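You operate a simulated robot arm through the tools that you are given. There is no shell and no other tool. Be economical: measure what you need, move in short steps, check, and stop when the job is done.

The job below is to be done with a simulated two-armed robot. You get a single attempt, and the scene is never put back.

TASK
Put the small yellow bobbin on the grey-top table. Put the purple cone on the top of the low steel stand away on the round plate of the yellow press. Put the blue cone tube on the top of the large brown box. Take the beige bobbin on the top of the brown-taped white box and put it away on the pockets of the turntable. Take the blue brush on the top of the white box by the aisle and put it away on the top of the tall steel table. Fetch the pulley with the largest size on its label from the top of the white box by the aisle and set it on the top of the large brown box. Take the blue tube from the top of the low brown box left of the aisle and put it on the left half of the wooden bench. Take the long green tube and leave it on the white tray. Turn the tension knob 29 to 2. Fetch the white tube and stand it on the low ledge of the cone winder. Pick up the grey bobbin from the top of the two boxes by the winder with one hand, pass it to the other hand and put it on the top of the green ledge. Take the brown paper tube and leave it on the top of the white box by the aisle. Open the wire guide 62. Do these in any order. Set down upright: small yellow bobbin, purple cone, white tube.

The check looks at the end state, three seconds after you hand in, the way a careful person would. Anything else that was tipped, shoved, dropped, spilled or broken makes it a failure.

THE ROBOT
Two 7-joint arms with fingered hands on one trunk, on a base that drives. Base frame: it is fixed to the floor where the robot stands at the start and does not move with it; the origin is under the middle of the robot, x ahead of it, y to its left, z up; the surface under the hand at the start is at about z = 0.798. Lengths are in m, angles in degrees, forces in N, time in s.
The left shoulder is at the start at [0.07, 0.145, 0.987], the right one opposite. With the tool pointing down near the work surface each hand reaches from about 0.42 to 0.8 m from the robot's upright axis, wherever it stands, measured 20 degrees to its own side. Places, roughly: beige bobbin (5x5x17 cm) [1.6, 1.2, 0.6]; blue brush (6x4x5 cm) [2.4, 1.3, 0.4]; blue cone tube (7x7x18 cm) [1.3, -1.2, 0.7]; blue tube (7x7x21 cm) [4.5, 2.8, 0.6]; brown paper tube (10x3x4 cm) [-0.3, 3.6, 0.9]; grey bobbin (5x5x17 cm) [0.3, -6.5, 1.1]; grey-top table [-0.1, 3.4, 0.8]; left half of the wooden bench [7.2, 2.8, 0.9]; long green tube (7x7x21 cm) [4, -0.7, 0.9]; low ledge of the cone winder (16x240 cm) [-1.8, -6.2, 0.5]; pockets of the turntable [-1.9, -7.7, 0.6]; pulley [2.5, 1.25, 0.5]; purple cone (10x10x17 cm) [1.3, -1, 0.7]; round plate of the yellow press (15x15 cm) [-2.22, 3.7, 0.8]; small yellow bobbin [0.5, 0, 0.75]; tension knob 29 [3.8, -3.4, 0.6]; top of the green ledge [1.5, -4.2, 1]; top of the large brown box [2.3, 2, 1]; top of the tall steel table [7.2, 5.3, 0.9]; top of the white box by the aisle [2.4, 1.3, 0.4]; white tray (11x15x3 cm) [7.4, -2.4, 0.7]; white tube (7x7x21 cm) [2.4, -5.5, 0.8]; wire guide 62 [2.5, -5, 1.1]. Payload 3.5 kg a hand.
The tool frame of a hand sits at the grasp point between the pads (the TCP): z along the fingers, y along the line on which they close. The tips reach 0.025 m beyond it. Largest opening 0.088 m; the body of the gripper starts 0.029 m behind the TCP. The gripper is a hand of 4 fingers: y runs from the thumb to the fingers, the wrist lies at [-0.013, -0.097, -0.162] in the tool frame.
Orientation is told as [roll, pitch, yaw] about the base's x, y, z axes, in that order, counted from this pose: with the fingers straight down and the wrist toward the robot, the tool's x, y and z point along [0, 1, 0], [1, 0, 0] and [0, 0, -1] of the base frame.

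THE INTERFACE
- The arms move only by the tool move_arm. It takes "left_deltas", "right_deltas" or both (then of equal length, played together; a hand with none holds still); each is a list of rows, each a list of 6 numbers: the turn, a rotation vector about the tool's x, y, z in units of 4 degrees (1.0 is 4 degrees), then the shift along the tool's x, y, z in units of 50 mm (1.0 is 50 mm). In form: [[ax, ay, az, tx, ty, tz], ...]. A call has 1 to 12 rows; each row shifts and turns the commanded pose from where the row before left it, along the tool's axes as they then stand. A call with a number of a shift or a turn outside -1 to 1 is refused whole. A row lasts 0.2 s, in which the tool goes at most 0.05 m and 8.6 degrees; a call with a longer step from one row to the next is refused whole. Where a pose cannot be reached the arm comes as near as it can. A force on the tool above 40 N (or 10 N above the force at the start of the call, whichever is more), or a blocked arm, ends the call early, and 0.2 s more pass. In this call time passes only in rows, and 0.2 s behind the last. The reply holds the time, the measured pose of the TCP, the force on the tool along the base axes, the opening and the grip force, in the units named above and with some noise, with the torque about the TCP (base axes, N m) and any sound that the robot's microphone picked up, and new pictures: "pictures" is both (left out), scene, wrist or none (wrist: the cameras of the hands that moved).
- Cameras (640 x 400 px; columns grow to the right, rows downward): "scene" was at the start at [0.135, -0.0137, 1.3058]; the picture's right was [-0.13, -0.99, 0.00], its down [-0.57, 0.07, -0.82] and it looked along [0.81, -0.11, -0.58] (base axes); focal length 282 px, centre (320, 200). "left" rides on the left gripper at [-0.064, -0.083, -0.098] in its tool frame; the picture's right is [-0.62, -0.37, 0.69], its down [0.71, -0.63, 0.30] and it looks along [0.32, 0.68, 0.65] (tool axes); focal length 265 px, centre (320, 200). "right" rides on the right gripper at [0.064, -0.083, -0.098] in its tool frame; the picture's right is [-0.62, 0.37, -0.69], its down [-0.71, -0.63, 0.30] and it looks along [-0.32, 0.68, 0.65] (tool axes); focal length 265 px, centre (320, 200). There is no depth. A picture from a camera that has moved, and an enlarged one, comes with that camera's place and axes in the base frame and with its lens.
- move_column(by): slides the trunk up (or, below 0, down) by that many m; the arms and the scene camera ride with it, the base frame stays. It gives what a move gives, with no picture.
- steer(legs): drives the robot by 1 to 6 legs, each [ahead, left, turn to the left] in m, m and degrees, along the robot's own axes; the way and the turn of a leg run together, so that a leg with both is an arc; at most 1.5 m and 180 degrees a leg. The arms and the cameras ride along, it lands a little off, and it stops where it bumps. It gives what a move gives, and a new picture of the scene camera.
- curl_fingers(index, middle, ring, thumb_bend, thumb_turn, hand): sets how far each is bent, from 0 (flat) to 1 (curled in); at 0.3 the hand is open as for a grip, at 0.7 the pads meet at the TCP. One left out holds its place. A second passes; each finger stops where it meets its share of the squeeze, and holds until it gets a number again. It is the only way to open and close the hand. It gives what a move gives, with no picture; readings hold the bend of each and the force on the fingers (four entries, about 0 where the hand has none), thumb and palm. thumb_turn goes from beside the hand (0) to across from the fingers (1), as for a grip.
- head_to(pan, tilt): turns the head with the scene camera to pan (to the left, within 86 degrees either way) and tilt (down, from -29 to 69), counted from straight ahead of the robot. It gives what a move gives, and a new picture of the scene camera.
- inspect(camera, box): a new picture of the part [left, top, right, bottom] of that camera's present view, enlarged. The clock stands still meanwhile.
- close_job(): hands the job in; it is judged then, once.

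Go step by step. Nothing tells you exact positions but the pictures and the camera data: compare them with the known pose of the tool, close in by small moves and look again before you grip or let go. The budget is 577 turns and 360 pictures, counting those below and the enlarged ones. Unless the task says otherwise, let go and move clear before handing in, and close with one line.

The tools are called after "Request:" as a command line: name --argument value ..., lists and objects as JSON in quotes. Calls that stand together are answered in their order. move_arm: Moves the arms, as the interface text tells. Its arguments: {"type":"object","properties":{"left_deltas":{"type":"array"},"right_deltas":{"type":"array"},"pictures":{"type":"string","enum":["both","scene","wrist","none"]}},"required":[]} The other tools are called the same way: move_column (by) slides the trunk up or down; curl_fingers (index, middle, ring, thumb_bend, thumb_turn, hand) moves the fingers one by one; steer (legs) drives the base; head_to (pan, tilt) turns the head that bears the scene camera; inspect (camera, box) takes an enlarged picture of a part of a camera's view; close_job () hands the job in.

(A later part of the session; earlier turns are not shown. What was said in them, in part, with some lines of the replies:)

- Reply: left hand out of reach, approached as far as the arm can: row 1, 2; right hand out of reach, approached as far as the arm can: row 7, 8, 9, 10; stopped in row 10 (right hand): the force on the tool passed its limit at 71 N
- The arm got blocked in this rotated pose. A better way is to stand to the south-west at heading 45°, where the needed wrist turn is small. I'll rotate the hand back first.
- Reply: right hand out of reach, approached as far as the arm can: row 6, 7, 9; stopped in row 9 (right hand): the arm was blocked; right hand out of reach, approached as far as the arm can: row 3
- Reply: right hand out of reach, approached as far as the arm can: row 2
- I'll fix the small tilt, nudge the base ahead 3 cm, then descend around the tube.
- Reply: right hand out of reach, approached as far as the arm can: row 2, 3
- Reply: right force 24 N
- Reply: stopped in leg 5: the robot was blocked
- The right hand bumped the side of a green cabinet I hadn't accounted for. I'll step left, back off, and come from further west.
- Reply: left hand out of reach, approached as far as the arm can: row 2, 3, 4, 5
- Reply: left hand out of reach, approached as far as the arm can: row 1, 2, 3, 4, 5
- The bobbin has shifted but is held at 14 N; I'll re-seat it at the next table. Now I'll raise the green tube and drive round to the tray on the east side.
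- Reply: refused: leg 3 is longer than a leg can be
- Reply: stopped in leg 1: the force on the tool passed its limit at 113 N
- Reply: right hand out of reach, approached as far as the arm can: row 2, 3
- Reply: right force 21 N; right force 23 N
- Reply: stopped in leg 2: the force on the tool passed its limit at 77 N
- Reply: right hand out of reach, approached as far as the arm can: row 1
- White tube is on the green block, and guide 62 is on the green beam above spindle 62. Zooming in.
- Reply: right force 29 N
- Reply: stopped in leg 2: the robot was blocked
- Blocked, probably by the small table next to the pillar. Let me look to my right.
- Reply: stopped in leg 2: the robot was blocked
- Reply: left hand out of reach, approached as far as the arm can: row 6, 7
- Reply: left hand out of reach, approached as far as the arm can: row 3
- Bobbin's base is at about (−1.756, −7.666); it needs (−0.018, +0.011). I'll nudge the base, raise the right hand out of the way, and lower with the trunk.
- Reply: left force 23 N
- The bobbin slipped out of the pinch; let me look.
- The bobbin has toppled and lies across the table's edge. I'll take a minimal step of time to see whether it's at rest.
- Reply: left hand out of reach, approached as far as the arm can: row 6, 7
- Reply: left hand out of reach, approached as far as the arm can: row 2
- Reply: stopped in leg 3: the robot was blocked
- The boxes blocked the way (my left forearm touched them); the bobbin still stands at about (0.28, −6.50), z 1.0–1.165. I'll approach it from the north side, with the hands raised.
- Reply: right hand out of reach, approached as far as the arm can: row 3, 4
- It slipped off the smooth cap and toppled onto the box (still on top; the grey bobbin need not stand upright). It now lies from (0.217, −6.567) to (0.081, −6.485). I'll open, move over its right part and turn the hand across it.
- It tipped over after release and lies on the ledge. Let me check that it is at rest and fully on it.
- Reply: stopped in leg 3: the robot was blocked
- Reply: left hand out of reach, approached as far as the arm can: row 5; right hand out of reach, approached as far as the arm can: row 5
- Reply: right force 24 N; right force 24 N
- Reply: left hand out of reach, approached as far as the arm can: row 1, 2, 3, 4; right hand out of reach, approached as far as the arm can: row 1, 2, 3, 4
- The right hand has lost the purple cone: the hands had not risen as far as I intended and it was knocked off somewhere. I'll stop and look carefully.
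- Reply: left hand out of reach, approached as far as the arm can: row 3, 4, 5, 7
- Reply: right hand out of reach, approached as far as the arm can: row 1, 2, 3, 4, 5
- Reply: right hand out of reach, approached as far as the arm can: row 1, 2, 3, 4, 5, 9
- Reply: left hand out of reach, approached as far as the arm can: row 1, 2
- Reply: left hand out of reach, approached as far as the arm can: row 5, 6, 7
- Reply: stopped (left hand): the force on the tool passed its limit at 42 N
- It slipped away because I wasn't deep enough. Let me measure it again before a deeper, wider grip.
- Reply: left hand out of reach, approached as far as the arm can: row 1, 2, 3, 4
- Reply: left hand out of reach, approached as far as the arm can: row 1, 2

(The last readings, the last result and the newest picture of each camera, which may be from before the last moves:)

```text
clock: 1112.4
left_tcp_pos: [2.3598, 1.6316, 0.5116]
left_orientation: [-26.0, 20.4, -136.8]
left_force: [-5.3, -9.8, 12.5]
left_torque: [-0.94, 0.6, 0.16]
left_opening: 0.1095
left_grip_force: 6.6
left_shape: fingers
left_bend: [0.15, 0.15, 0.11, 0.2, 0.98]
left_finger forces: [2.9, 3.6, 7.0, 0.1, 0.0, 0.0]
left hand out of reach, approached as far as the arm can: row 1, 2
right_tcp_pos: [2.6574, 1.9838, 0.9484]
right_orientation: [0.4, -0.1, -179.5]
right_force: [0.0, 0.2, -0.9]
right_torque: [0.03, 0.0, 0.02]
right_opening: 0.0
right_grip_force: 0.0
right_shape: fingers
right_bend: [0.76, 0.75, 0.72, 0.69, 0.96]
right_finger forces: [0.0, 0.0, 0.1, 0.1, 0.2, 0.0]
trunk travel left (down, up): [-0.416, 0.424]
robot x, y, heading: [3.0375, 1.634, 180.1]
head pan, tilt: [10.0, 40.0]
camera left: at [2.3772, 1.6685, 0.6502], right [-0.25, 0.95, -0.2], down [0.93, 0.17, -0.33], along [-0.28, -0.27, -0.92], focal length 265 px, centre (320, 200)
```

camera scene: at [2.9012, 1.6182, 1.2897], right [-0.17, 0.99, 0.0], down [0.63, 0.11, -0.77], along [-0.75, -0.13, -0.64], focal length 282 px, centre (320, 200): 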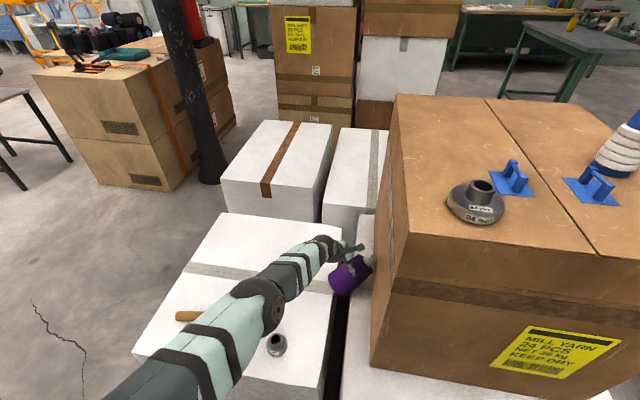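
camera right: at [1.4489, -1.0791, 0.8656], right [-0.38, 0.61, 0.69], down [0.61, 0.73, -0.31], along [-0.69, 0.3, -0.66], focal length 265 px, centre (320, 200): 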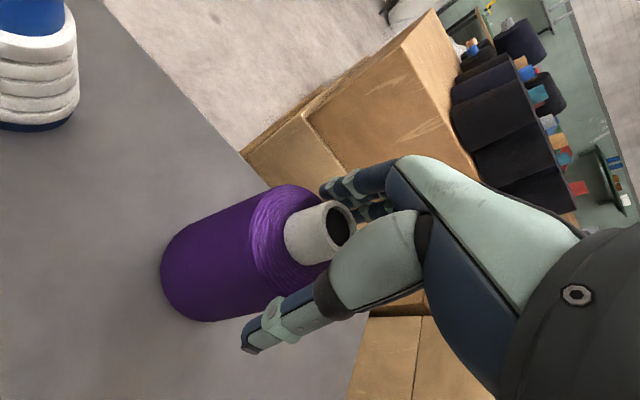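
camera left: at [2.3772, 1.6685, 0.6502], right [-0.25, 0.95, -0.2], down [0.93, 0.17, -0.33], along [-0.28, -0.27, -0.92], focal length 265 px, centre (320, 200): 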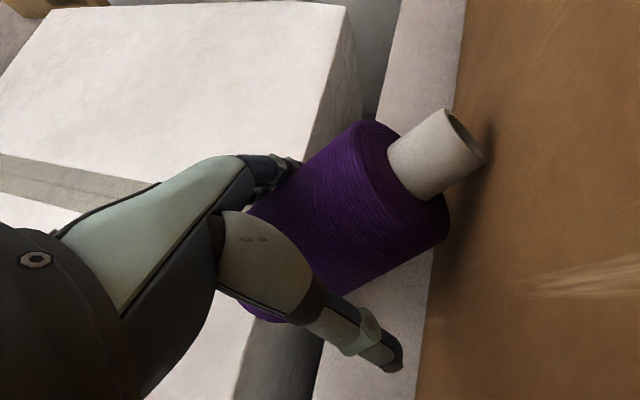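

The fingers touch one side; I'll nudge the base a centimetre to centre, go 1 cm deeper, and close.

Request:
steer --legs '[[0.01, 0.01, 0]]'

Request:
move_column --by -0.012

Request:
curl_fingers --hand "left" --index 0.45 --middle 0.45 --ring 0.45 --thumb_bend 0.6

```text
clock: 1113.1
left_tcp_pos: [2.3522, 1.6232, 0.507]
left_orientation: [-25.7, 20.8, -136.9]
left_force: [-0.9, 1.0, -0.6]
left_torque: [0.01, 0.01, -0.02]
left_opening: 0.1071
left_grip_force: 0.7
left_shape: fingers
left_bend: [0.17, 0.17, 0.16, 0.2, 0.98]
left_finger forces: [0.1, 0.0, 0.6, 0.1, 0.0, 0.0]
right_tcp_pos: [2.6463, 1.9732, 0.948]
right_orientation: [0.4, 0.0, -179.5]
right_force: [0.7, -0.4, 0.2]
right_torque: [-0.03, -0.02, -0.02]
right_opening: 0.0001
right_grip_force: 0.0
right_shape: fingers
right_bend: [0.76, 0.75, 0.72, 0.69, 0.96]
right_finger forces: [0.1, 0.0, 0.0, 0.1, 0.0, 0.1]
trunk travel left (down, up): [-0.416, 0.424]
robot x, y, heading: [3.0257, 1.6245, 180.2]
head pan, tilt: [10.0, 40.0]
camera scene: at [2.8906, 1.607, 1.1645], right [-0.17, 0.98, 0.0], down [0.63, 0.11, -0.77], along [-0.75, -0.13, -0.64], focal length 282 px, centre (320, 200)
```

scene: 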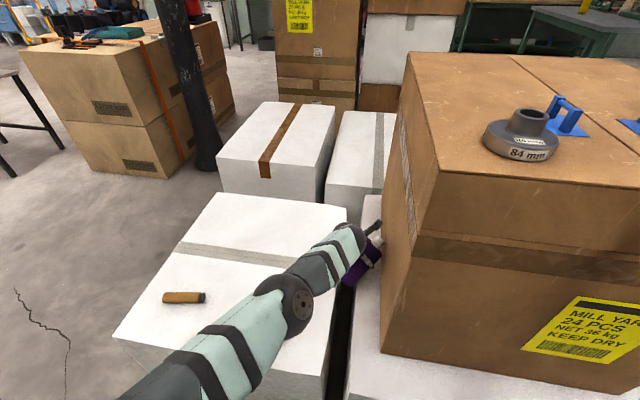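

```text
clock: 1113.7
left_tcp_pos: [2.3515, 1.6251, 0.4951]
left_orientation: [-25.6, 20.7, -136.8]
left_force: [-0.7, -0.9, -0.1]
left_torque: [-0.05, 0.06, -0.05]
left_opening: 0.1073
left_grip_force: 0.5
left_shape: fingers
left_bend: [0.17, 0.17, 0.15, 0.2, 0.98]
left_finger forces: [0.1, 0.0, 1.6, 0.1, 0.0, 0.0]
right_tcp_pos: [2.6464, 1.9753, 0.9352]
right_orientation: [0.4, -0.1, -179.6]
right_force: [-0.6, 0.7, -1.1]
right_torque: [0.0, 0.0, -0.04]
right_opening: 0.0003
right_grip_force: 0.1
right_shape: fingers
right_bend: [0.76, 0.75, 0.72, 0.69, 0.96]
right_finger forces: [0.0, 0.1, 0.0, 0.0, 0.0, 0.0]
trunk travel left (down, up): [-0.404, 0.436]
robot x, y, heading: [3.0251, 1.6224, 180.0]
head pan, tilt: [10.0, 40.0]
```

```text
clock: 1114.7
left_tcp_pos: [2.3505, 1.6192, 0.4962]
left_orientation: [-25.8, 20.4, -136.4]
left_force: [-8.2, -22.6, 6.2]
left_torque: [-0.99, 0.56, 0.11]
left_opening: 0.0816
left_grip_force: 22.4
left_shape: fingers
left_bend: [0.31, 0.25, 0.25, 0.35, 0.97]
left_finger forces: [10.7, 10.0, 11.5, 0.0, 13.2, 0.0]
right_tcp_pos: [2.6475, 1.9716, 0.9369]
right_orientation: [0.2, -0.1, -179.4]
right_force: [1.3, 0.3, -0.9]
right_torque: [0.0, 0.03, 0.02]
right_opening: 0.0
right_grip_force: 0.1
right_shape: fingers
right_bend: [0.76, 0.75, 0.72, 0.69, 0.96]
right_finger forces: [0.1, 0.0, 0.0, 0.1, 0.1, 0.1]
trunk travel left (down, up): [-0.404, 0.436]
robot x, y, heading: [3.0306, 1.6249, -179.9]
head pan, tilt: [10.0, 40.0]
```

A real grip now (22 N, all fingers). Lifting gently.

Request:
move_column --by 0.04

Request:
curl_fingers --hand "left" --index 0.55 --middle 0.55 --ring 0.55 --thumb_bend 0.7

Request:
inspect --camera "left" --box '[0, 0, 640, 400]'

```text
clock: 1115.6
left_tcp_pos: [2.3536, 1.6283, 0.5355]
left_orientation: [-25.5, 21.0, -137.2]
left_force: [0.3, 0.4, -5.4]
left_torque: [-0.04, 0.06, -0.01]
left_opening: 0.0759
left_grip_force: 12.3
left_shape: fingers
left_bend: [0.36, 0.38, 0.35, 0.36, 0.96]
left_finger forces: [5.7, 4.7, 3.3, 0.0, 11.7, 0.0]
right_tcp_pos: [2.6463, 1.9762, 0.9751]
right_orientation: [0.5, 0.0, -179.7]
right_force: [1.1, -0.1, -0.1]
right_torque: [0.01, -0.02, -0.03]
right_opening: 0.0
right_grip_force: 0.0
right_shape: fingers
right_bend: [0.76, 0.75, 0.72, 0.69, 0.96]
right_finger forces: [0.1, 0.0, 0.0, 0.1, 0.1, 0.0]
trunk travel left (down, up): [-0.444, 0.396]
robot x, y, heading: [3.0259, 1.6242, 179.8]
head pan, tilt: [10.0, 40.0]
```

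```text
clock: 1116.6
left_tcp_pos: [2.3519, 1.6247, 0.5354]
left_orientation: [-25.6, 20.8, -137.0]
left_force: [0.0, -0.3, -5.5]
left_torque: [-0.06, 0.05, -0.02]
left_opening: 0.0738
left_grip_force: 20.2
left_shape: fingers
left_bend: [0.43, 0.46, 0.45, 0.34, 0.94]
left_finger forces: [7.6, 7.2, 6.2, 0.0, 19.2, 0.0]
right_tcp_pos: [2.6453, 1.9742, 0.976]
right_orientation: [0.4, 0.0, -179.4]
right_force: [0.1, 0.7, 0.9]
right_torque: [-0.01, -0.02, 0.0]
right_opening: 0.0001
right_grip_force: 0.0
right_shape: fingers
right_bend: [0.76, 0.75, 0.72, 0.69, 0.96]
right_finger forces: [0.0, 0.0, 0.0, 0.0, 0.0, 0.0]
trunk travel left (down, up): [-0.444, 0.396]
robot x, y, heading: [3.0279, 1.6231, 179.9]
head pan, tilt: [10.0, 40.0]
```

```text
1.00 times, centred on (320, 200) of left (not enlarged: the box is as wide or as high as the picture)
camera zoom: at [2.3673, 1.6605, 0.6741], right [-0.24, 0.95, -0.2], down [0.93, 0.17, -0.32], along [-0.27, -0.27, -0.92], focal length 265 px, centre (320, 200)
```

zoom: 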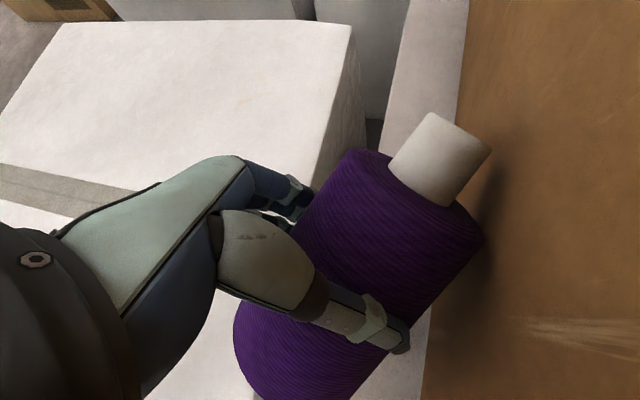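

Held firmly (20 N against 5 N weight). Raising it clear, then backing off.

Request:
move_column --by 0.08

Request:
steer --legs '[[0, 0.04, 0]]'

Request:
move_column --by 0.3

Request:
steer --legs '[[-0.4, 0, 0]]'

```text
clock: 1117.7
left_tcp_pos: [2.3534, 1.6248, 0.6137]
left_orientation: [-25.6, 20.7, -136.9]
left_force: [-0.7, 0.2, -5.4]
left_torque: [-0.06, 0.06, 0.01]
left_opening: 0.0736
left_grip_force: 20.0
left_shape: fingers
left_bend: [0.43, 0.46, 0.45, 0.34, 0.94]
left_finger forces: [7.6, 7.3, 6.2, 0.1, 19.0, 0.0]
right_tcp_pos: [2.6456, 1.9746, 1.0556]
right_orientation: [0.5, 0.0, -179.4]
right_force: [-1.6, -0.8, 1.0]
right_torque: [-0.01, 0.0, 0.0]
right_opening: 0.0
right_grip_force: 0.1
right_shape: fingers
right_bend: [0.76, 0.75, 0.72, 0.69, 0.96]
right_finger forces: [0.0, 0.1, 0.1, 0.0, 0.0, 0.0]
trunk travel left (down, up): [-0.524, 0.316]
robot x, y, heading: [3.0253, 1.6209, 179.7]
head pan, tilt: [10.0, 40.0]
```

```text
clock: 1118.6
left_tcp_pos: [2.3523, 1.5866, 0.6148]
left_orientation: [-25.5, 20.7, -136.9]
left_force: [0.7, -0.9, -5.7]
left_torque: [-0.08, 0.07, 0.0]
left_opening: 0.0739
left_grip_force: 19.5
left_shape: fingers
left_bend: [0.43, 0.46, 0.45, 0.34, 0.94]
left_finger forces: [7.5, 7.2, 6.3, 0.1, 18.9, 0.0]
right_tcp_pos: [2.6456, 1.935, 1.0555]
right_orientation: [0.3, -0.1, -179.5]
right_force: [0.3, 0.1, 0.3]
right_torque: [0.03, 0.0, -0.01]
right_opening: 0.0002
right_grip_force: 0.1
right_shape: fingers
right_bend: [0.76, 0.75, 0.72, 0.69, 0.96]
right_finger forces: [0.1, 0.0, 0.0, 0.1, 0.0, 0.1]
trunk travel left (down, up): [-0.524, 0.316]
robot x, y, heading: [3.0285, 1.584, 179.9]
head pan, tilt: [10.0, 40.0]
camera scene: at [2.8901, 1.5676, 1.2725], right [-0.17, 0.99, 0.0], down [0.63, 0.11, -0.77], along [-0.75, -0.13, -0.64], focal length 282 px, centre (320, 200)
```

scene: 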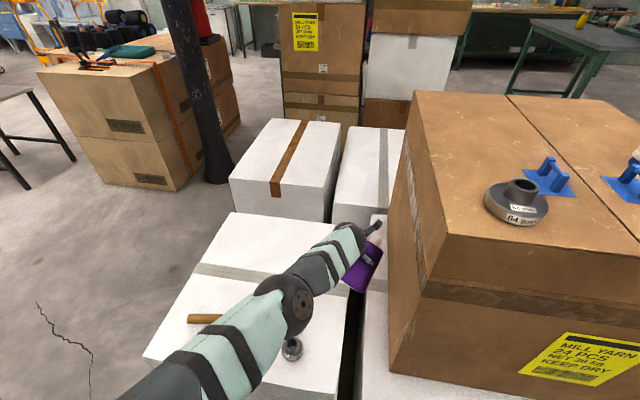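

```text
clock: 1121.6
left_tcp_pos: [2.3524, 1.5853, 0.9159]
left_orientation: [-25.5, 20.8, -136.9]
left_force: [-0.2, 0.0, -6.0]
left_torque: [-0.07, 0.04, -0.02]
left_opening: 0.0738
left_grip_force: 19.8
left_shape: fingers
left_bend: [0.43, 0.46, 0.45, 0.34, 0.94]
left_finger forces: [7.6, 7.0, 6.0, 0.0, 18.7, 0.1]
right_tcp_pos: [2.6446, 1.9357, 1.3557]
right_orientation: [0.5, 0.0, -179.4]
right_force: [-0.4, 0.1, -0.3]
right_torque: [0.01, -0.03, 0.01]
right_opening: 0.0001
right_grip_force: 0.0
right_shape: fingers
right_bend: [0.76, 0.75, 0.72, 0.69, 0.96]
right_finger forces: [0.0, 0.0, 0.1, 0.1, 0.0, 0.0]
trunk travel left (down, up): [-0.824, 0.016]
robot x, y, heading: [3.0242, 1.5848, 180.0]
head pan, tilt: [10.0, 40.0]
```

```text
clock: 1124.1
left_tcp_pos: [2.7543, 1.5886, 0.9128]
left_orientation: [-25.5, 20.8, -137.4]
left_force: [0.0, -0.1, -5.3]
left_torque: [-0.12, 0.09, 0.02]
left_opening: 0.0738
left_grip_force: 19.7
left_shape: fingers
left_bend: [0.43, 0.46, 0.45, 0.34, 0.94]
left_finger forces: [7.5, 7.2, 6.0, 0.1, 18.7, 0.0]
right_tcp_pos: [3.048, 1.9361, 1.3553]
right_orientation: [0.5, 0.1, -180.1]
right_force: [-0.2, -0.2, -0.1]
right_torque: [0.0, -0.03, 0.01]
right_opening: 0.0
right_grip_force: 0.0
right_shape: fingers
right_bend: [0.76, 0.75, 0.72, 0.69, 0.96]
right_finger forces: [0.0, 0.0, 0.0, 0.0, 0.0, 0.1]
trunk travel left (down, up): [-0.824, 0.016]
robot x, y, heading: [3.4297, 1.5814, 179.4]
head pan, tilt: [10.0, 40.0]
camera scene: at [3.2893, 1.5667, 1.5723], right [-0.16, 0.99, 0.0], down [0.64, 0.11, -0.76], along [-0.75, -0.13, -0.64], focal length 282 px, centre (320, 200)
```

scene: 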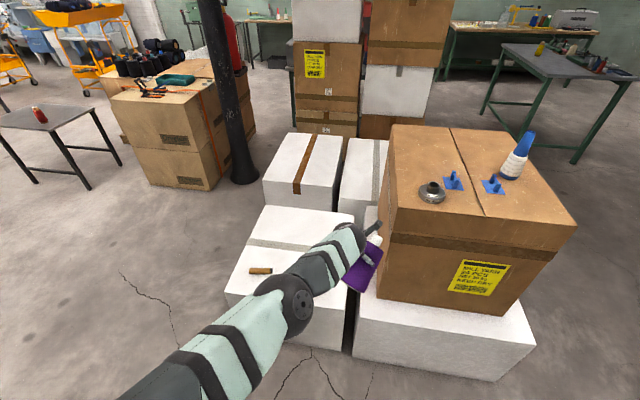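

The cone is free and everything else stands undisturbed. Now I'll turn the hand back and roll it so the cone hangs foot-down.

Request:
move_arm --left_deltas '[[0, 0, 1, 0, 0, 0], [0, 0, 1, 0, 0, 0], [0, 0, 1, 0, 0, 0], [0, 0, 1, 0, 0, 0], [0, 0, 1, 0, 0, 0], [0, 0, 1, 0, 0, 0], [0, 0, 1, 0, 0, 0], [0, 0, 1, 0, 0, 0], [0, 0, 1, 0, 0, 0], [0, 0, 1, 0, 0, 0], [0, 0, 1, 0, 0, 0], [0, 0, 0.7, 0, 0, 0]]' --pictures "none"

Request:
move_arm --left_deltas '[[0, -1, 0, 0, 0, 0], [0, -1, 0, 0, 0, 0], [0, -1, 0, 0, 0, 0], [0, -1, 0, 0, 0, 0], [0, -1, 0, 0, 0, 0], [0, -1, 0, 0, 0, 0], [0, -1, 0, 0, 0, 0], [0, -1, 0, 0, 0, 0], [0, -1, 0, 0, 0, 0], [0, -1, 0, 0, 0, 0], [0, -1, 0, 0, 0, 0], [0, -1, 0, 0, 0, 0]]' --pictures "both"

```text
clock: 1126.7
left_tcp_pos: [2.754, 1.5888, 0.9142]
left_orientation: [-32.4, -3.0, -178.6]
left_force: [-0.5, 0.3, -5.7]
left_torque: [-0.05, 0.08, 0.02]
left_opening: 0.0737
left_grip_force: 19.3
left_shape: fingers
left_bend: [0.43, 0.46, 0.45, 0.34, 0.94]
left_finger forces: [7.1, 6.6, 5.6, 0.1, 19.6, 0.0]
right_tcp_pos: [3.0506, 1.9357, 1.355]
right_orientation: [0.4, 0.1, -180.0]
right_force: [0.1, 0.6, -0.5]
right_torque: [0.03, -0.01, -0.01]
right_opening: 0.0
right_grip_force: 0.1
right_shape: fingers
right_bend: [0.76, 0.75, 0.72, 0.69, 0.96]
right_finger forces: [0.0, 0.0, 0.0, 0.0, 0.0, 0.1]
trunk travel left (down, up): [-0.824, 0.016]
robot x, y, heading: [3.4288, 1.5821, 179.4]
head pan, tilt: [10.0, 40.0]
```

```text
clock: 1129.3
left_tcp_pos: [2.7628, 1.5869, 0.9177]
left_orientation: [-76.2, -2.8, -178.2]
left_force: [-0.6, -0.2, -5.1]
left_torque: [-0.15, 0.02, 0.05]
left_opening: 0.0735
left_grip_force: 19.8
left_shape: fingers
left_bend: [0.44, 0.47, 0.45, 0.33, 0.95]
left_finger forces: [6.5, 6.2, 7.0, 0.0, 20.0, 0.0]
left hand out of reach, approached as far as the arm can: row 10, 12
right_tcp_pos: [3.0506, 1.9343, 1.3561]
right_orientation: [0.4, 0.0, -180.0]
right_force: [-0.3, -0.8, 0.2]
right_torque: [0.01, -0.03, 0.02]
right_opening: 0.0001
right_grip_force: 0.0
right_shape: fingers
right_bend: [0.76, 0.75, 0.72, 0.69, 0.96]
right_finger forces: [0.1, 0.0, 0.1, 0.0, 0.0, 0.0]
trunk travel left (down, up): [-0.824, 0.016]
robot x, y, heading: [3.4324, 1.5812, 179.5]
head pan, tilt: [10.0, 40.0]
camera scene: at [3.2918, 1.5656, 1.5726], right [-0.16, 0.99, 0.0], down [0.63, 0.11, -0.77], along [-0.76, -0.13, -0.64], focal length 282 px, centre (320, 200)
camera left: at [2.851, 1.5095, 1.0008], right [0.36, 0.83, 0.42], down [0.59, 0.14, -0.8], along [-0.72, 0.53, -0.44], focal length 265 px, centre (320, 200)
```

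scene: 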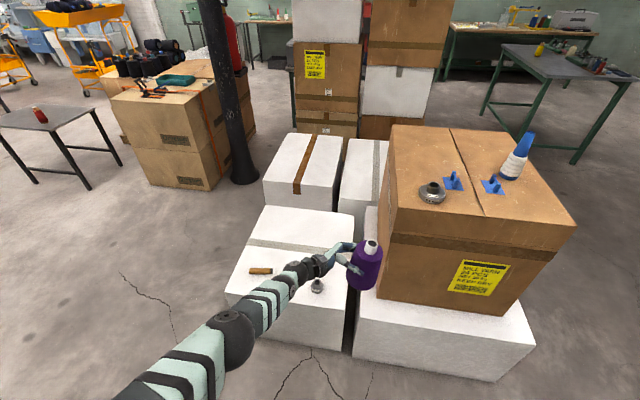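
left: 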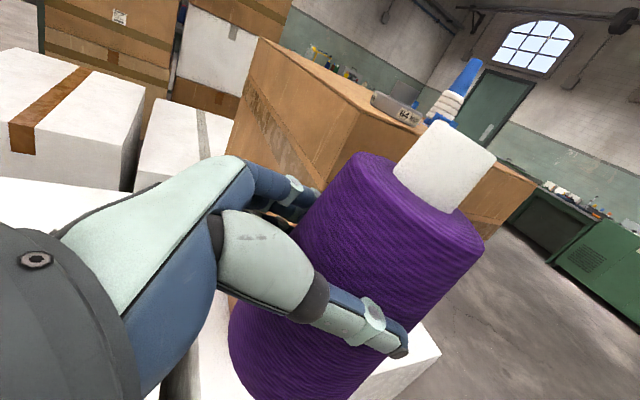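

The cone hangs nearly upright (a few degrees of lean left). I'll roll slightly more and carry it north and west toward the yellow press.

Request:
move_arm --left_deltas '[[0, -0.9, 0, 0, -0.4, 0], [0, -0.9, 0, 0, -0.4, 0], [0, 0, 0, 0, 0, 0]]' --pictures "none"

Request:
steer --legs '[[-0.14, 0, 0.5], [0, -1.5, 0], [0, -1.42, 0], [1.5, 0, 0], [1.5, 0, 0], [1.4, 0, 0]]'

```text
clock: 1130.1
left_tcp_pos: [2.8038, 1.5896, 0.9171]
left_orientation: [-83.3, -2.7, -178.2]
left_force: [0.0, -0.3, -6.1]
left_torque: [-0.14, 0.06, 0.0]
left_opening: 0.0732
left_grip_force: 19.9
left_shape: fingers
left_bend: [0.44, 0.47, 0.45, 0.33, 0.95]
left_finger forces: [6.6, 6.3, 7.0, 0.0, 19.9, 0.0]
right_tcp_pos: [3.0493, 1.9363, 1.3545]
right_orientation: [0.4, 0.0, -179.9]
right_force: [-0.1, 0.4, -0.2]
right_torque: [0.0, 0.02, -0.02]
right_opening: 0.0
right_grip_force: 0.2
right_shape: fingers
right_bend: [0.76, 0.75, 0.72, 0.69, 0.96]
right_finger forces: [0.0, 0.1, 0.0, 0.1, 0.0, 0.1]
trunk travel left (down, up): [-0.824, 0.016]
robot x, y, heading: [3.4329, 1.5819, 179.6]
head pan, tilt: [10.0, 40.0]
```

```text
clock: 1165.8
left_tcp_pos: [-1.4083, 4.666, 0.9162]
left_orientation: [-83.2, -2.9, -179.0]
left_force: [0.1, 0.7, -5.9]
left_torque: [-0.13, 0.03, 0.02]
left_opening: 0.0732
left_grip_force: 19.1
left_shape: fingers
left_bend: [0.44, 0.47, 0.45, 0.33, 0.95]
left_finger forces: [6.3, 6.0, 6.7, 0.0, 19.3, 0.1]
right_tcp_pos: [-1.157, 5.0099, 1.3551]
right_orientation: [0.4, 0.0, 179.2]
right_force: [0.9, -0.7, 0.4]
right_torque: [-0.01, -0.03, 0.01]
right_opening: 0.0001
right_grip_force: 0.1
right_shape: fingers
right_bend: [0.76, 0.75, 0.72, 0.69, 0.96]
right_finger forces: [0.1, 0.1, 0.0, 0.0, 0.0, 0.0]
trunk travel left (down, up): [-0.824, 0.016]
robot x, y, heading: [-0.7836, 4.6496, 178.7]
head pan, tilt: [10.0, 40.0]
camera scene: at [-0.921, 4.6371, 1.5726], right [-0.15, 0.99, 0.0], down [0.64, 0.1, -0.77], along [-0.76, -0.12, -0.64], focal length 282 px, centre (320, 200)
```

scene: 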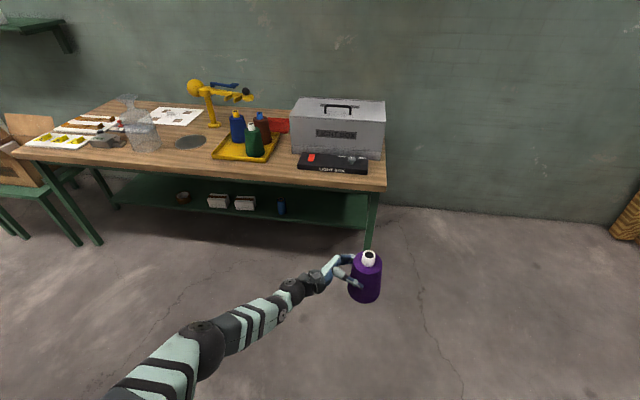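

The round plate is on the bench at (−2.25, 3.674), 0.2 m from its front edge, with a glass jar just south of it. I'll therefore come in at heading 225°, so the hand approaches from the east side, clear of the jar.

Request:
move_arm --left_deltas '[[0, 0, 0, -0.4, 0.35, 0.4], [0, 0, 0, -0.4, 0.35, 0.4], [0, 0, 0, -0.4, 0.35, 0.4], [0, 0, 0, -0.4, 0.35, 0.4], [0, 0, 0, 0, 0, 0]]' --pictures "none"

Request:
steer --legs '[[0, 0, 46.3], [0.74, -0.246, 0]]'

```text
clock: 1167.0
left_tcp_pos: [-1.4618, 4.738, 0.9778]
left_orientation: [-83.2, -2.8, -178.9]
left_force: [0.0, 0.7, -4.9]
left_torque: [-0.15, 0.07, 0.03]
left_opening: 0.0705
left_grip_force: 15.9
left_shape: fingers
left_bend: [0.46, 0.48, 0.46, 0.33, 0.96]
left_finger forces: [4.6, 4.8, 5.5, 0.0, 16.3, 0.1]
left hand out of reach, approached as far as the arm can: row 4
right_tcp_pos: [-1.1581, 5.0099, 1.3561]
right_orientation: [0.3, 0.0, 179.2]
right_force: [-0.6, -0.6, 0.3]
right_torque: [0.01, 0.01, 0.01]
right_opening: 0.0
right_grip_force: 0.1
right_shape: fingers
right_bend: [0.76, 0.75, 0.72, 0.69, 0.96]
right_finger forces: [0.0, 0.1, 0.0, 0.0, 0.1, 0.0]
trunk travel left (down, up): [-0.824, 0.016]
robot x, y, heading: [-0.7828, 4.6506, 178.8]
head pan, tilt: [10.0, 40.0]
```

```text
clock: 1173.2
left_tcp_pos: [-1.9926, 3.8706, 0.9801]
left_orientation: [-83.2, -2.8, -132.0]
left_force: [1.1, -1.2, -5.7]
left_torque: [-0.13, -0.09, -0.01]
left_opening: 0.0703
left_grip_force: 15.0
left_shape: fingers
left_bend: [0.46, 0.48, 0.46, 0.33, 0.96]
left_finger forces: [4.6, 4.9, 5.3, 0.0, 15.8, 0.0]
right_tcp_pos: [-1.9825, 4.2778, 1.356]
right_orientation: [0.3, 0.1, -133.8]
right_force: [0.8, -0.2, -0.1]
right_torque: [0.0, -0.01, 0.0]
right_opening: 0.0
right_grip_force: 0.0
right_shape: fingers
right_bend: [0.76, 0.75, 0.72, 0.69, 0.96]
right_finger forces: [0.0, 0.0, 0.0, 0.0, 0.0, 0.1]
trunk travel left (down, up): [-0.824, 0.016]
robot x, y, heading: [-1.4653, 4.3109, -134.4]
head pan, tilt: [10.0, 40.0]
camera scene: at [-1.5513, 4.1977, 1.5726], right [-0.83, 0.56, 0.0], down [0.36, 0.53, -0.77], along [-0.43, -0.63, -0.64], focal length 282 px, centre (320, 200)
```

scene: 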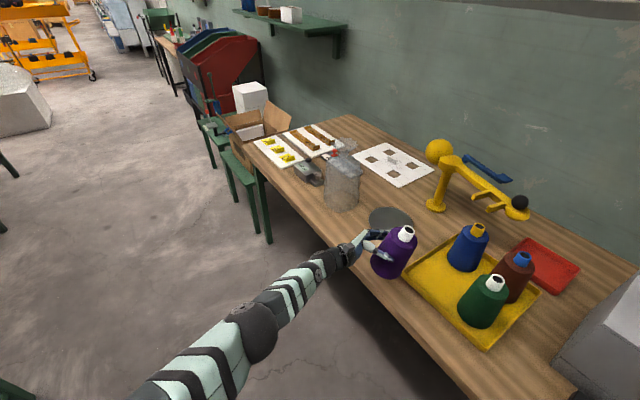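

The plate is at (−2.237, 3.686). I'll take out the remaining lean and drive in so that the cone comes over the plate.

Request:
move_arm --left_deltas '[[0, -0.9, 0, 0, 0, 0], [0, -0.9, 0, 0, 0, 0], [0, 0, 0, 0, 0, 0]]' --pictures "none"

Request:
steer --legs '[[0.275, -0.04, 0]]'

```text
clock: 1174.0
left_tcp_pos: [-1.9845, 3.8775, 0.9817]
left_orientation: [-90.4, -2.7, -132.1]
left_force: [0.9, -0.3, -6.8]
left_torque: [-0.13, -0.1, 0.0]
left_opening: 0.07
left_grip_force: 15.2
left_shape: fingers
left_bend: [0.47, 0.48, 0.46, 0.33, 0.96]
left_finger forces: [4.4, 4.8, 5.6, 0.1, 16.1, 0.0]
left hand out of reach, approached as far as the arm can: row 1, 2
right_tcp_pos: [-1.9837, 4.2768, 1.3552]
right_orientation: [0.4, 0.0, -133.8]
right_force: [-0.2, 0.8, -0.8]
right_torque: [0.01, 0.02, 0.02]
right_opening: 0.0002
right_grip_force: 0.1
right_shape: fingers
right_bend: [0.76, 0.75, 0.72, 0.69, 0.96]
right_finger forces: [0.1, 0.0, 0.0, 0.0, 0.1, 0.0]
trunk travel left (down, up): [-0.824, 0.016]
robot x, y, heading: [-1.4644, 4.3119, -134.5]
head pan, tilt: [10.0, 40.0]
```

```text
clock: 1176.0
left_tcp_pos: [-2.2026, 3.7068, 0.9832]
left_orientation: [-90.3, -2.9, -131.9]
left_force: [-0.6, -0.6, -5.5]
left_torque: [-0.16, -0.09, 0.02]
left_opening: 0.0703
left_grip_force: 15.4
left_shape: fingers
left_bend: [0.47, 0.48, 0.46, 0.33, 0.96]
left_finger forces: [4.4, 4.9, 5.6, 0.1, 16.1, 0.0]
right_tcp_pos: [-2.2041, 4.1069, 1.3562]
right_orientation: [0.4, -0.1, -133.7]
right_force: [0.8, 0.0, 0.5]
right_torque: [0.01, -0.01, 0.0]
right_opening: 0.0
right_grip_force: 0.0
right_shape: fingers
right_bend: [0.76, 0.75, 0.72, 0.69, 0.96]
right_finger forces: [0.1, 0.0, 0.1, 0.0, 0.0, 0.1]
trunk travel left (down, up): [-0.824, 0.016]
robot x, y, heading: [-1.6874, 4.1349, -134.5]
head pan, tilt: [10.0, 40.0]
camera scene: at [-1.7725, 4.027, 1.5728], right [-0.83, 0.56, 0.0], down [0.36, 0.53, -0.77], along [-0.43, -0.63, -0.64], focal length 282 px, centre (320, 200)
```

scene: 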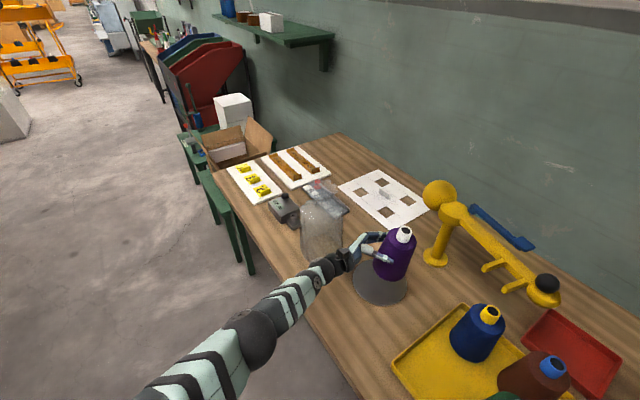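

Request:
inspect --camera "scene" --box '[320, 205, 448, 315]'

Request:
inspect --camera "left" --box '[0, 0, 640, 400]'

```text
3.64 times, centred on (384, 260) of scene
camera zoom: at [-1.7725, 4.027, 1.5728], right [-0.83, 0.56, 0.0], down [0.36, 0.53, -0.77], along [-0.43, -0.63, -0.64], focal length 1025 px, centre (87, -18)
```

zoom: 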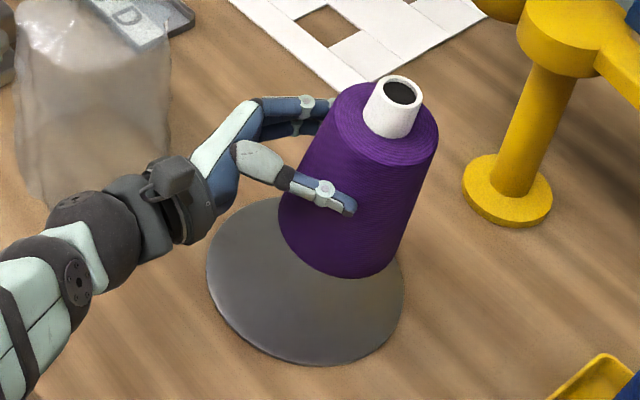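

```text
1.00 times, centred on (320, 200) of left (not enlarged: the box is as wide or as high as the picture)
camera zoom: at [-2.074, 3.7036, 1.0433], right [-0.24, 0.76, 0.61], down [0.17, 0.65, -0.74], along [-0.96, -0.08, -0.29], focal length 265 px, centre (320, 200)
```

zoom: 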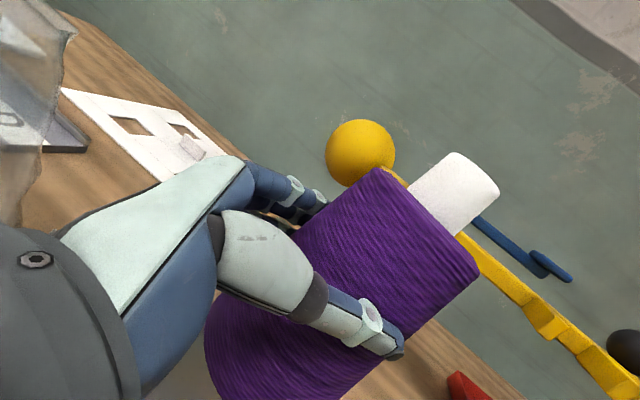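

Nearly over the plate; a 2.5 cm correction south, then lowering with the trunk.

Request:
steer --legs '[[0.018, 0.018, 0]]'

Request:
move_column --by -0.045

Request:
inspect --camera "scene" --box '[320, 195, 448, 305]'

```text
clock: 1176.8
left_tcp_pos: [-2.2058, 3.6855, 0.9836]
left_orientation: [-90.2, -2.9, -132.0]
left_force: [-0.2, 0.2, -5.5]
left_torque: [-0.14, -0.08, 0.02]
left_opening: 0.0701
left_grip_force: 15.7
left_shape: fingers
left_bend: [0.47, 0.48, 0.46, 0.33, 0.96]
left_finger forces: [4.4, 4.8, 5.3, 0.0, 16.0, 0.1]
right_tcp_pos: [-2.2058, 4.088, 1.3561]
right_orientation: [0.7, -0.3, -133.8]
right_force: [0.5, 0.2, -0.3]
right_torque: [-0.04, 0.01, 0.04]
right_opening: 0.0002
right_grip_force: 0.1
right_shape: fingers
right_bend: [0.76, 0.75, 0.72, 0.69, 0.96]
right_finger forces: [0.0, 0.0, 0.0, 0.1, 0.0, 0.0]
trunk travel left (down, up): [-0.824, 0.016]
robot x, y, heading: [-1.6878, 4.1107, -134.2]
head pan, tilt: [10.0, 40.0]
camera scene: at [-1.7749, 4.008, 1.5731], right [-0.83, 0.56, 0.0], down [0.36, 0.53, -0.77], along [-0.43, -0.64, -0.64], focal length 282 px, centre (320, 200)
```

scene: 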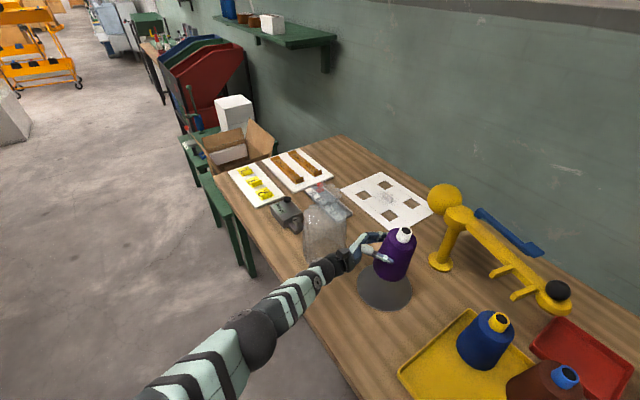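

```text
clock: 1177.7
left_tcp_pos: [-2.2049, 3.6798, 0.9373]
left_orientation: [-90.6, -2.8, -132.0]
left_force: [-0.8, -0.8, -5.0]
left_torque: [-0.14, -0.11, -0.03]
left_opening: 0.0703
left_grip_force: 15.6
left_shape: fingers
left_bend: [0.47, 0.48, 0.46, 0.33, 0.96]
left_finger forces: [4.3, 4.8, 5.6, 0.0, 16.0, 0.0]
right_tcp_pos: [-2.2053, 4.0802, 1.3112]
right_orientation: [0.4, 0.0, -133.9]
right_force: [-0.4, 0.8, 0.9]
right_torque: [0.03, 0.01, 0.02]
right_opening: 0.0
right_grip_force: 0.1
right_shape: fingers
right_bend: [0.76, 0.75, 0.72, 0.69, 0.96]
right_finger forces: [0.1, 0.0, 0.0, 0.0, 0.1, 0.0]
trunk travel left (down, up): [-0.779, 0.061]
robot x, y, heading: [-1.6899, 4.1092, -134.4]
head pan, tilt: [10.0, 40.0]
```

```text
3.64 times, centred on (384, 250) of scene
camera zoom: at [-1.7736, 3.9992, 1.5275], right [-0.83, 0.56, 0.0], down [0.36, 0.53, -0.77], along [-0.43, -0.63, -0.64], focal length 1025 px, centre (87, 18)
```

zoom: 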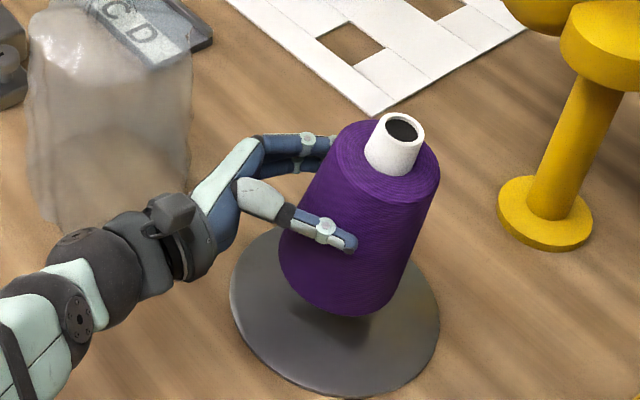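

Now it is right over the plate's centre. Lowering in small steps.

Request:
move_column --by -0.02

Request:
move_column --by -0.01

Request:
move_column --by -0.008

```text
clock: 1178.4
left_tcp_pos: [-2.2044, 3.6802, 0.9171]
left_orientation: [-90.4, -2.8, -132.2]
left_force: [0.0, 0.5, -5.2]
left_torque: [-0.16, -0.08, -0.02]
left_opening: 0.0701
left_grip_force: 15.3
left_shape: fingers
left_bend: [0.47, 0.48, 0.46, 0.33, 0.96]
left_finger forces: [4.2, 4.8, 5.6, 0.0, 15.8, 0.0]
right_tcp_pos: [-2.2051, 4.0811, 1.2902]
right_orientation: [0.3, 0.0, -133.9]
right_force: [0.5, 0.2, 0.7]
right_torque: [-0.02, -0.02, 0.0]
right_opening: 0.0
right_grip_force: 0.1
right_shape: fingers
right_bend: [0.76, 0.75, 0.72, 0.69, 0.96]
right_finger forces: [0.1, 0.0, 0.0, 0.0, 0.0, 0.1]
trunk travel left (down, up): [-0.759, 0.081]
robot x, y, heading: [-1.6869, 4.1095, -134.0]
head pan, tilt: [10.0, 40.0]
```

```text
clock: 1178.9
left_tcp_pos: [-2.2055, 3.6806, 0.9066]
left_orientation: [-90.3, -2.7, -132.0]
left_force: [0.1, -0.4, -5.8]
left_torque: [-0.13, -0.09, 0.01]
left_opening: 0.07
left_grip_force: 15.3
left_shape: fingers
left_bend: [0.47, 0.48, 0.46, 0.33, 0.96]
left_finger forces: [4.2, 4.7, 5.6, 0.0, 15.8, 0.0]
right_tcp_pos: [-2.2055, 4.0816, 1.2793]
right_orientation: [0.4, 0.1, -133.7]
right_force: [0.3, 0.0, 0.1]
right_torque: [0.01, 0.03, -0.03]
right_opening: 0.0
right_grip_force: 0.0
right_shape: fingers
right_bend: [0.76, 0.75, 0.72, 0.69, 0.96]
right_finger forces: [0.0, 0.0, 0.0, 0.0, 0.0, 0.0]
trunk travel left (down, up): [-0.749, 0.091]
robot x, y, heading: [-1.6884, 4.113, -134.3]
head pan, tilt: [10.0, 40.0]
```

```text
clock: 1179.5
left_tcp_pos: [-2.2047, 3.6821, 0.8993]
left_orientation: [-90.3, -2.8, -132.1]
left_force: [0.2, -0.1, -4.8]
left_torque: [-0.14, -0.06, -0.02]
left_opening: 0.0703
left_grip_force: 16.0
left_shape: fingers
left_bend: [0.47, 0.48, 0.46, 0.33, 0.96]
left_finger forces: [4.4, 5.0, 5.7, 0.0, 15.7, 0.0]
right_tcp_pos: [-2.2057, 4.081, 1.272]
right_orientation: [0.4, 0.0, -133.7]
right_force: [-0.1, -0.4, 0.2]
right_torque: [0.01, 0.03, 0.0]
right_opening: 0.0
right_grip_force: 0.1
right_shape: fingers
right_bend: [0.76, 0.75, 0.72, 0.69, 0.96]
right_finger forces: [0.1, 0.1, 0.0, 0.0, 0.0, 0.0]
trunk travel left (down, up): [-0.741, 0.099]
robot x, y, heading: [-1.6861, 4.1112, -134.1]
head pan, tilt: [10.0, 40.0]
```

Request:
move_column --by -0.01

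Request:
move_column --by -0.008

Request:
inspect --camera "scene" --box '[320, 185, 448, 295]'

```text
clock: 1180.1
left_tcp_pos: [-2.2041, 3.6788, 0.8946]
left_orientation: [-90.7, -3.1, -131.9]
left_force: [1.8, -6.3, 10.4]
left_torque: [-0.05, 0.28, 0.16]
left_opening: 0.0703
left_grip_force: 18.1
left_shape: fingers
left_bend: [0.46, 0.47, 0.46, 0.34, 0.94]
left_finger forces: [6.8, 6.9, 6.5, 0.0, 15.7, 0.0]
right_tcp_pos: [-2.2024, 4.0811, 1.264]
right_orientation: [0.3, 0.0, -133.8]
right_force: [0.0, 0.1, -0.3]
right_torque: [-0.03, 0.01, 0.02]
right_opening: 0.0
right_grip_force: 0.0
right_shape: fingers
right_bend: [0.76, 0.75, 0.72, 0.69, 0.96]
right_finger forces: [0.0, 0.0, 0.1, 0.1, 0.0, 0.0]
trunk travel left (down, up): [-0.731, 0.109]
robot x, y, heading: [-1.6892, 4.1086, -134.4]
head pan, tilt: [10.0, 40.0]
```

```text
clock: 1180.7
left_tcp_pos: [-2.2033, 3.6819, 0.8875]
left_orientation: [-90.8, -3.3, -132.1]
left_force: [3.0, -7.9, 21.5]
left_torque: [0.03, 0.61, 0.14]
left_opening: 0.0711
left_grip_force: 18.8
left_shape: fingers
left_bend: [0.45, 0.47, 0.46, 0.34, 0.92]
left_finger forces: [6.8, 6.9, 6.6, 0.0, 16.4, 0.0]
right_tcp_pos: [-2.2001, 4.0833, 1.2577]
right_orientation: [0.3, -0.3, -133.7]
right_force: [0.2, 0.0, 0.4]
right_torque: [0.03, 0.0, 0.0]
right_opening: 0.0
right_grip_force: 0.1
right_shape: fingers
right_bend: [0.76, 0.75, 0.72, 0.69, 0.96]
right_finger forces: [0.0, 0.0, 0.0, 0.0, 0.0, 0.1]
trunk travel left (down, up): [-0.723, 0.117]
robot x, y, heading: [-1.6878, 4.1091, -134.2]
head pan, tilt: [10.0, 40.0]
```

```text
3.64 times, centred on (384, 240) of scene
camera zoom: at [-1.7685, 4.0025, 1.4722], right [-0.83, 0.56, 0.0], down [0.36, 0.53, -0.77], along [-0.43, -0.63, -0.64], focal length 1025 px, centre (87, 54)
```

zoom: 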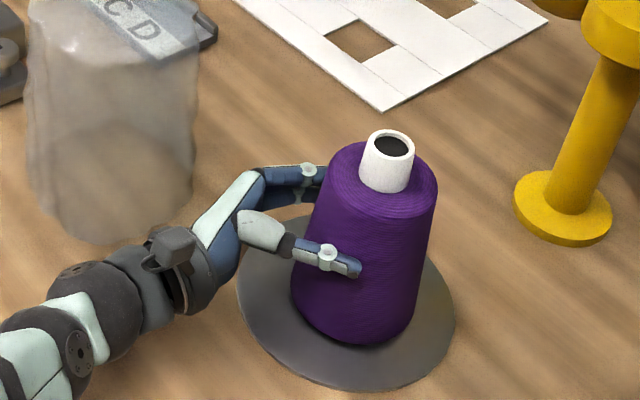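

It's seated on the plate, upright. Opening the hand stepwise and withdrawing sideways, then up.

Request:
move_column --by 0.005

Request:
curl_fingers --hand "left" --index 0.3 --middle 0.3 --ring 0.3 --thumb_bend 0.25

Request:
curl_fingers --hand "left" --index 0.2 --middle 0.2 --ring 0.2 --thumb_bend 0.18

Request:
inspect --camera "scene" --box '[320, 185, 448, 295]'

```text
clock: 1181.2
left_tcp_pos: [-2.2024, 3.6824, 0.8886]
left_orientation: [-90.5, -2.9, -132.1]
left_force: [2.3, -5.5, 15.0]
left_torque: [-0.03, 0.48, 0.14]
left_opening: 0.0709
left_grip_force: 18.5
left_shape: fingers
left_bend: [0.45, 0.47, 0.46, 0.34, 0.92]
left_finger forces: [6.4, 6.8, 6.7, 0.1, 16.5, 0.0]
right_tcp_pos: [-2.2012, 4.0819, 1.2614]
right_orientation: [0.2, -0.2, -133.8]
right_force: [-0.1, 0.2, 0.3]
right_torque: [0.01, -0.01, 0.0]
right_opening: 0.0
right_grip_force: 0.1
right_shape: fingers
right_bend: [0.76, 0.75, 0.72, 0.69, 0.96]
right_finger forces: [0.1, 0.0, 0.0, 0.0, 0.1, 0.1]
trunk travel left (down, up): [-0.728, 0.112]
robot x, y, heading: [-1.6876, 4.1098, -134.6]
head pan, tilt: [10.0, 40.0]
```

```text
clock: 1182.2
left_tcp_pos: [-2.2049, 3.681, 0.8871]
left_orientation: [-90.3, -2.8, -132.1]
left_force: [1.6, 0.6, -1.1]
left_torque: [-0.04, -0.01, -0.04]
left_opening: 0.0907
left_grip_force: 0.9
left_shape: fingers
left_bend: [0.3, 0.3, 0.3, 0.22, 0.98]
left_finger forces: [0.0, 0.0, 0.0, 0.0, 1.2, 0.1]
right_tcp_pos: [-2.2038, 4.0824, 1.2596]
right_orientation: [0.4, -0.1, -133.9]
right_force: [0.0, 0.1, 0.3]
right_torque: [0.01, 0.0, 0.0]
right_opening: 0.0
right_grip_force: 0.0
right_shape: fingers
right_bend: [0.76, 0.75, 0.72, 0.69, 0.96]
right_finger forces: [0.1, 0.1, 0.1, 0.0, 0.1, 0.0]
trunk travel left (down, up): [-0.728, 0.112]
robot x, y, heading: [-1.6818, 4.111, -134.1]
head pan, tilt: [10.0, 40.0]
```

```text
clock: 1183.2
left_tcp_pos: [-2.205, 3.6805, 0.8874]
left_orientation: [-90.5, -2.8, -132.1]
left_force: [-0.3, -0.5, 1.1]
left_torque: [-0.04, 0.01, -0.02]
left_opening: 0.1048
left_grip_force: 0.0
left_shape: fingers
left_bend: [0.2, 0.2, 0.2, 0.18, 0.98]
left_finger forces: [0.0, 0.0, 0.0, 0.1, 0.0, 0.0]
right_tcp_pos: [-2.2048, 4.081, 1.2591]
right_orientation: [0.4, 0.0, -133.9]
right_force: [0.2, 0.0, -0.2]
right_torque: [0.01, -0.02, -0.01]
right_opening: 0.0
right_grip_force: 0.1
right_shape: fingers
right_bend: [0.76, 0.75, 0.72, 0.69, 0.96]
right_finger forces: [0.0, 0.1, 0.1, 0.0, 0.0, 0.1]
trunk travel left (down, up): [-0.728, 0.112]
robot x, y, heading: [-1.6884, 4.1048, -134.4]
head pan, tilt: [10.0, 40.0]
```

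```text
3.64 times, centred on (384, 240) of scene
camera zoom: at [-1.773, 4.0011, 1.4767], right [-0.83, 0.56, 0.0], down [0.36, 0.53, -0.77], along [-0.43, -0.63, -0.64], focal length 1025 px, centre (87, 54)
```

zoom: 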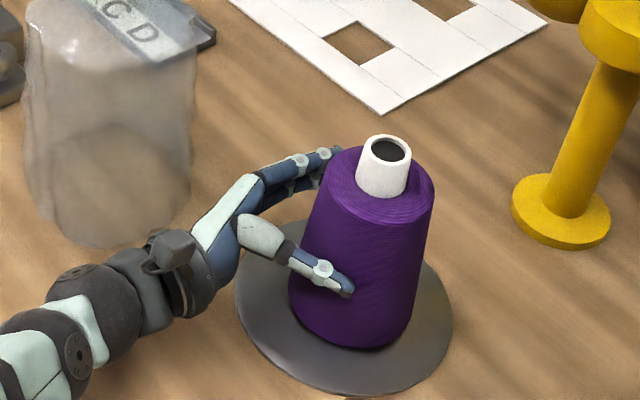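

Free-standing on the plate. Withdrawing the hand.

Request:
move_arm --left_deltas '[[0, 0, 0, 0, 0, -0.5], [0, 0, 0, 0, 0, -0.6], [0, 0, 0, -0.2, 0, -0.6], [0, 0, 0, -0.5, 0, -0.3], [0, 0, 0, -0.8, 0, 0], [0, 0, 0, -0.8, 0, 0], [0, 0, 0, 0, 0, 0]]' --pictures "scene"

```text
clock: 1184.8
left_tcp_pos: [-2.1255, 3.6167, 1.0017]
left_orientation: [-90.6, -2.7, -132.1]
left_force: [-0.4, -0.5, -0.5]
left_torque: [-0.01, -0.03, 0.0]
left_opening: 0.1048
left_grip_force: 0.1
left_shape: fingers
left_bend: [0.2, 0.2, 0.2, 0.18, 0.98]
left_finger forces: [0.1, 0.0, 0.0, 0.1, 0.0, 0.0]
right_tcp_pos: [-2.2046, 4.0815, 1.2604]
right_orientation: [0.4, -0.1, -133.8]
right_force: [-0.4, -0.2, -0.3]
right_torque: [0.01, -0.01, -0.01]
right_opening: 0.0
right_grip_force: 0.0
right_shape: fingers
right_bend: [0.76, 0.75, 0.72, 0.69, 0.96]
right_finger forces: [0.1, 0.0, 0.0, 0.0, 0.0, 0.0]
trunk travel left (down, up): [-0.728, 0.112]
robot x, y, heading: [-1.6877, 4.1073, -134.5]
head pan, tilt: [10.0, 40.0]
camera scene: at [-1.7731, 4.0007, 1.4766], right [-0.83, 0.56, 0.0], down [0.36, 0.53, -0.77], along [-0.43, -0.63, -0.64], focal length 282 px, centre (320, 200)
```

scene: 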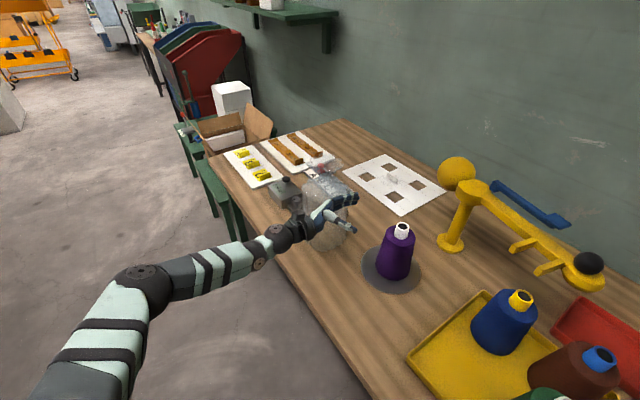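

The purple cone stands on the plate. Raising and backing straight off.

Request:
move_column --by 0.11

Request:
steer --legs '[[-0.45, 0, 0]]'

Request:
inspect --camera "scene" --box '[240, 100, 560, 300]'

```text
clock: 1186.2
left_tcp_pos: [-2.1251, 3.6166, 1.112]
left_orientation: [-90.4, -2.8, -132.1]
left_force: [0.4, 0.4, 1.3]
left_torque: [0.01, 0.02, 0.0]
left_opening: 0.1049
left_grip_force: 0.1
left_shape: fingers
left_bend: [0.2, 0.2, 0.2, 0.18, 0.98]
left_finger forces: [0.0, 0.0, 0.1, 0.0, 0.0, 0.0]
right_tcp_pos: [-2.2045, 4.0815, 1.3708]
right_orientation: [0.3, 0.0, -133.8]
right_force: [0.1, -0.4, 0.8]
right_torque: [0.01, -0.03, -0.01]
right_opening: 0.0001
right_grip_force: 0.0
right_shape: fingers
right_bend: [0.76, 0.75, 0.72, 0.69, 0.96]
right_finger forces: [0.0, 0.0, 0.0, 0.0, 0.0, 0.1]
trunk travel left (down, up): [-0.838, 0.002]
robot x, y, heading: [-1.6865, 4.1089, -134.2]
head pan, tilt: [10.0, 40.0]
```

```text
clock: 1189.0
left_tcp_pos: [-1.8046, 3.9432, 1.1111]
left_orientation: [-90.5, -2.7, -131.7]
left_force: [-0.1, 0.5, 0.5]
left_torque: [0.02, -0.01, 0.06]
left_opening: 0.1047
left_grip_force: 0.1
left_shape: fingers
left_bend: [0.2, 0.2, 0.2, 0.18, 0.98]
left_finger forces: [0.1, 0.0, 0.1, 0.1, 0.0, 0.0]
right_tcp_pos: [-1.8853, 4.4072, 1.3686]
right_orientation: [0.5, 0.0, -133.4]
right_force: [0.7, -0.6, -0.4]
right_torque: [0.0, 0.0, 0.02]
right_opening: 0.0
right_grip_force: 0.0
right_shape: fingers
right_bend: [0.76, 0.75, 0.72, 0.69, 0.96]
right_finger forces: [0.1, 0.0, 0.0, 0.0, 0.1, 0.0]
trunk travel left (down, up): [-0.838, 0.002]
robot x, y, heading: [-1.3698, 4.4391, -133.8]
head pan, tilt: [10.0, 40.0]
camera scene: at [-1.4534, 4.3295, 1.5865], right [-0.83, 0.56, 0.0], down [0.36, 0.53, -0.77], along [-0.43, -0.64, -0.64], focal length 282 px, centre (320, 200)
```

scene: 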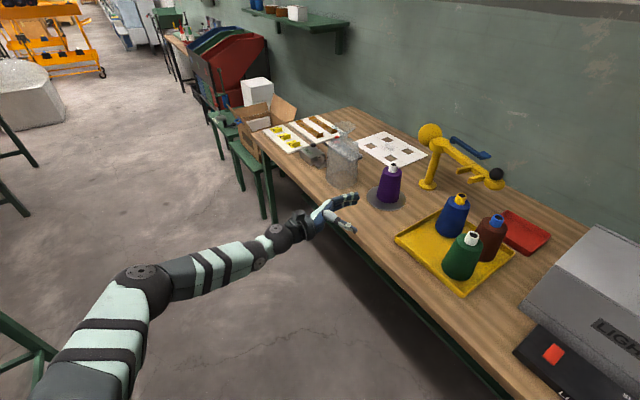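

```text
2.00 times, centred on (400, 200) of scene
camera zoom: at [-1.4534, 4.3295, 1.5865], right [-0.83, 0.56, 0.0], down [0.36, 0.53, -0.77], along [-0.43, -0.64, -0.64], focal length 564 px, centre (160, 200)
```

zoom: 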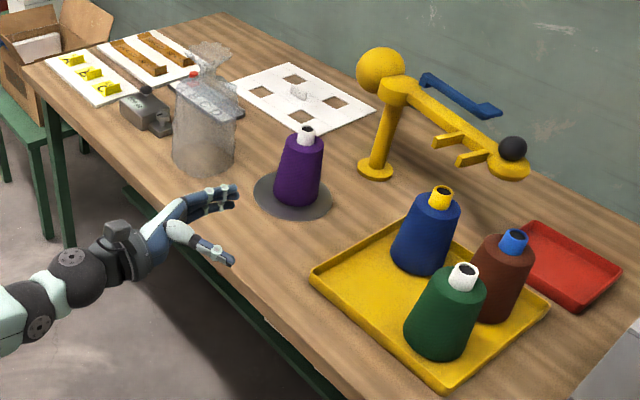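

The purple cone stands on the plate, nothing around it has moved, and both hands are clear. Every item on the list is done, so I'm handing in.

Request:
close_job

```text
The job is handed in.
```

All thirteen items are finished and the job is handed in, but not cleanly. I dropped the purple cone on the way and recovered it. The blue tube, beige bobbin and grey bobbin also toppled during handling and were picked up again. I bumped a few fixtures with no visible lasting change, and I did not re-check every earlier placement at the end.
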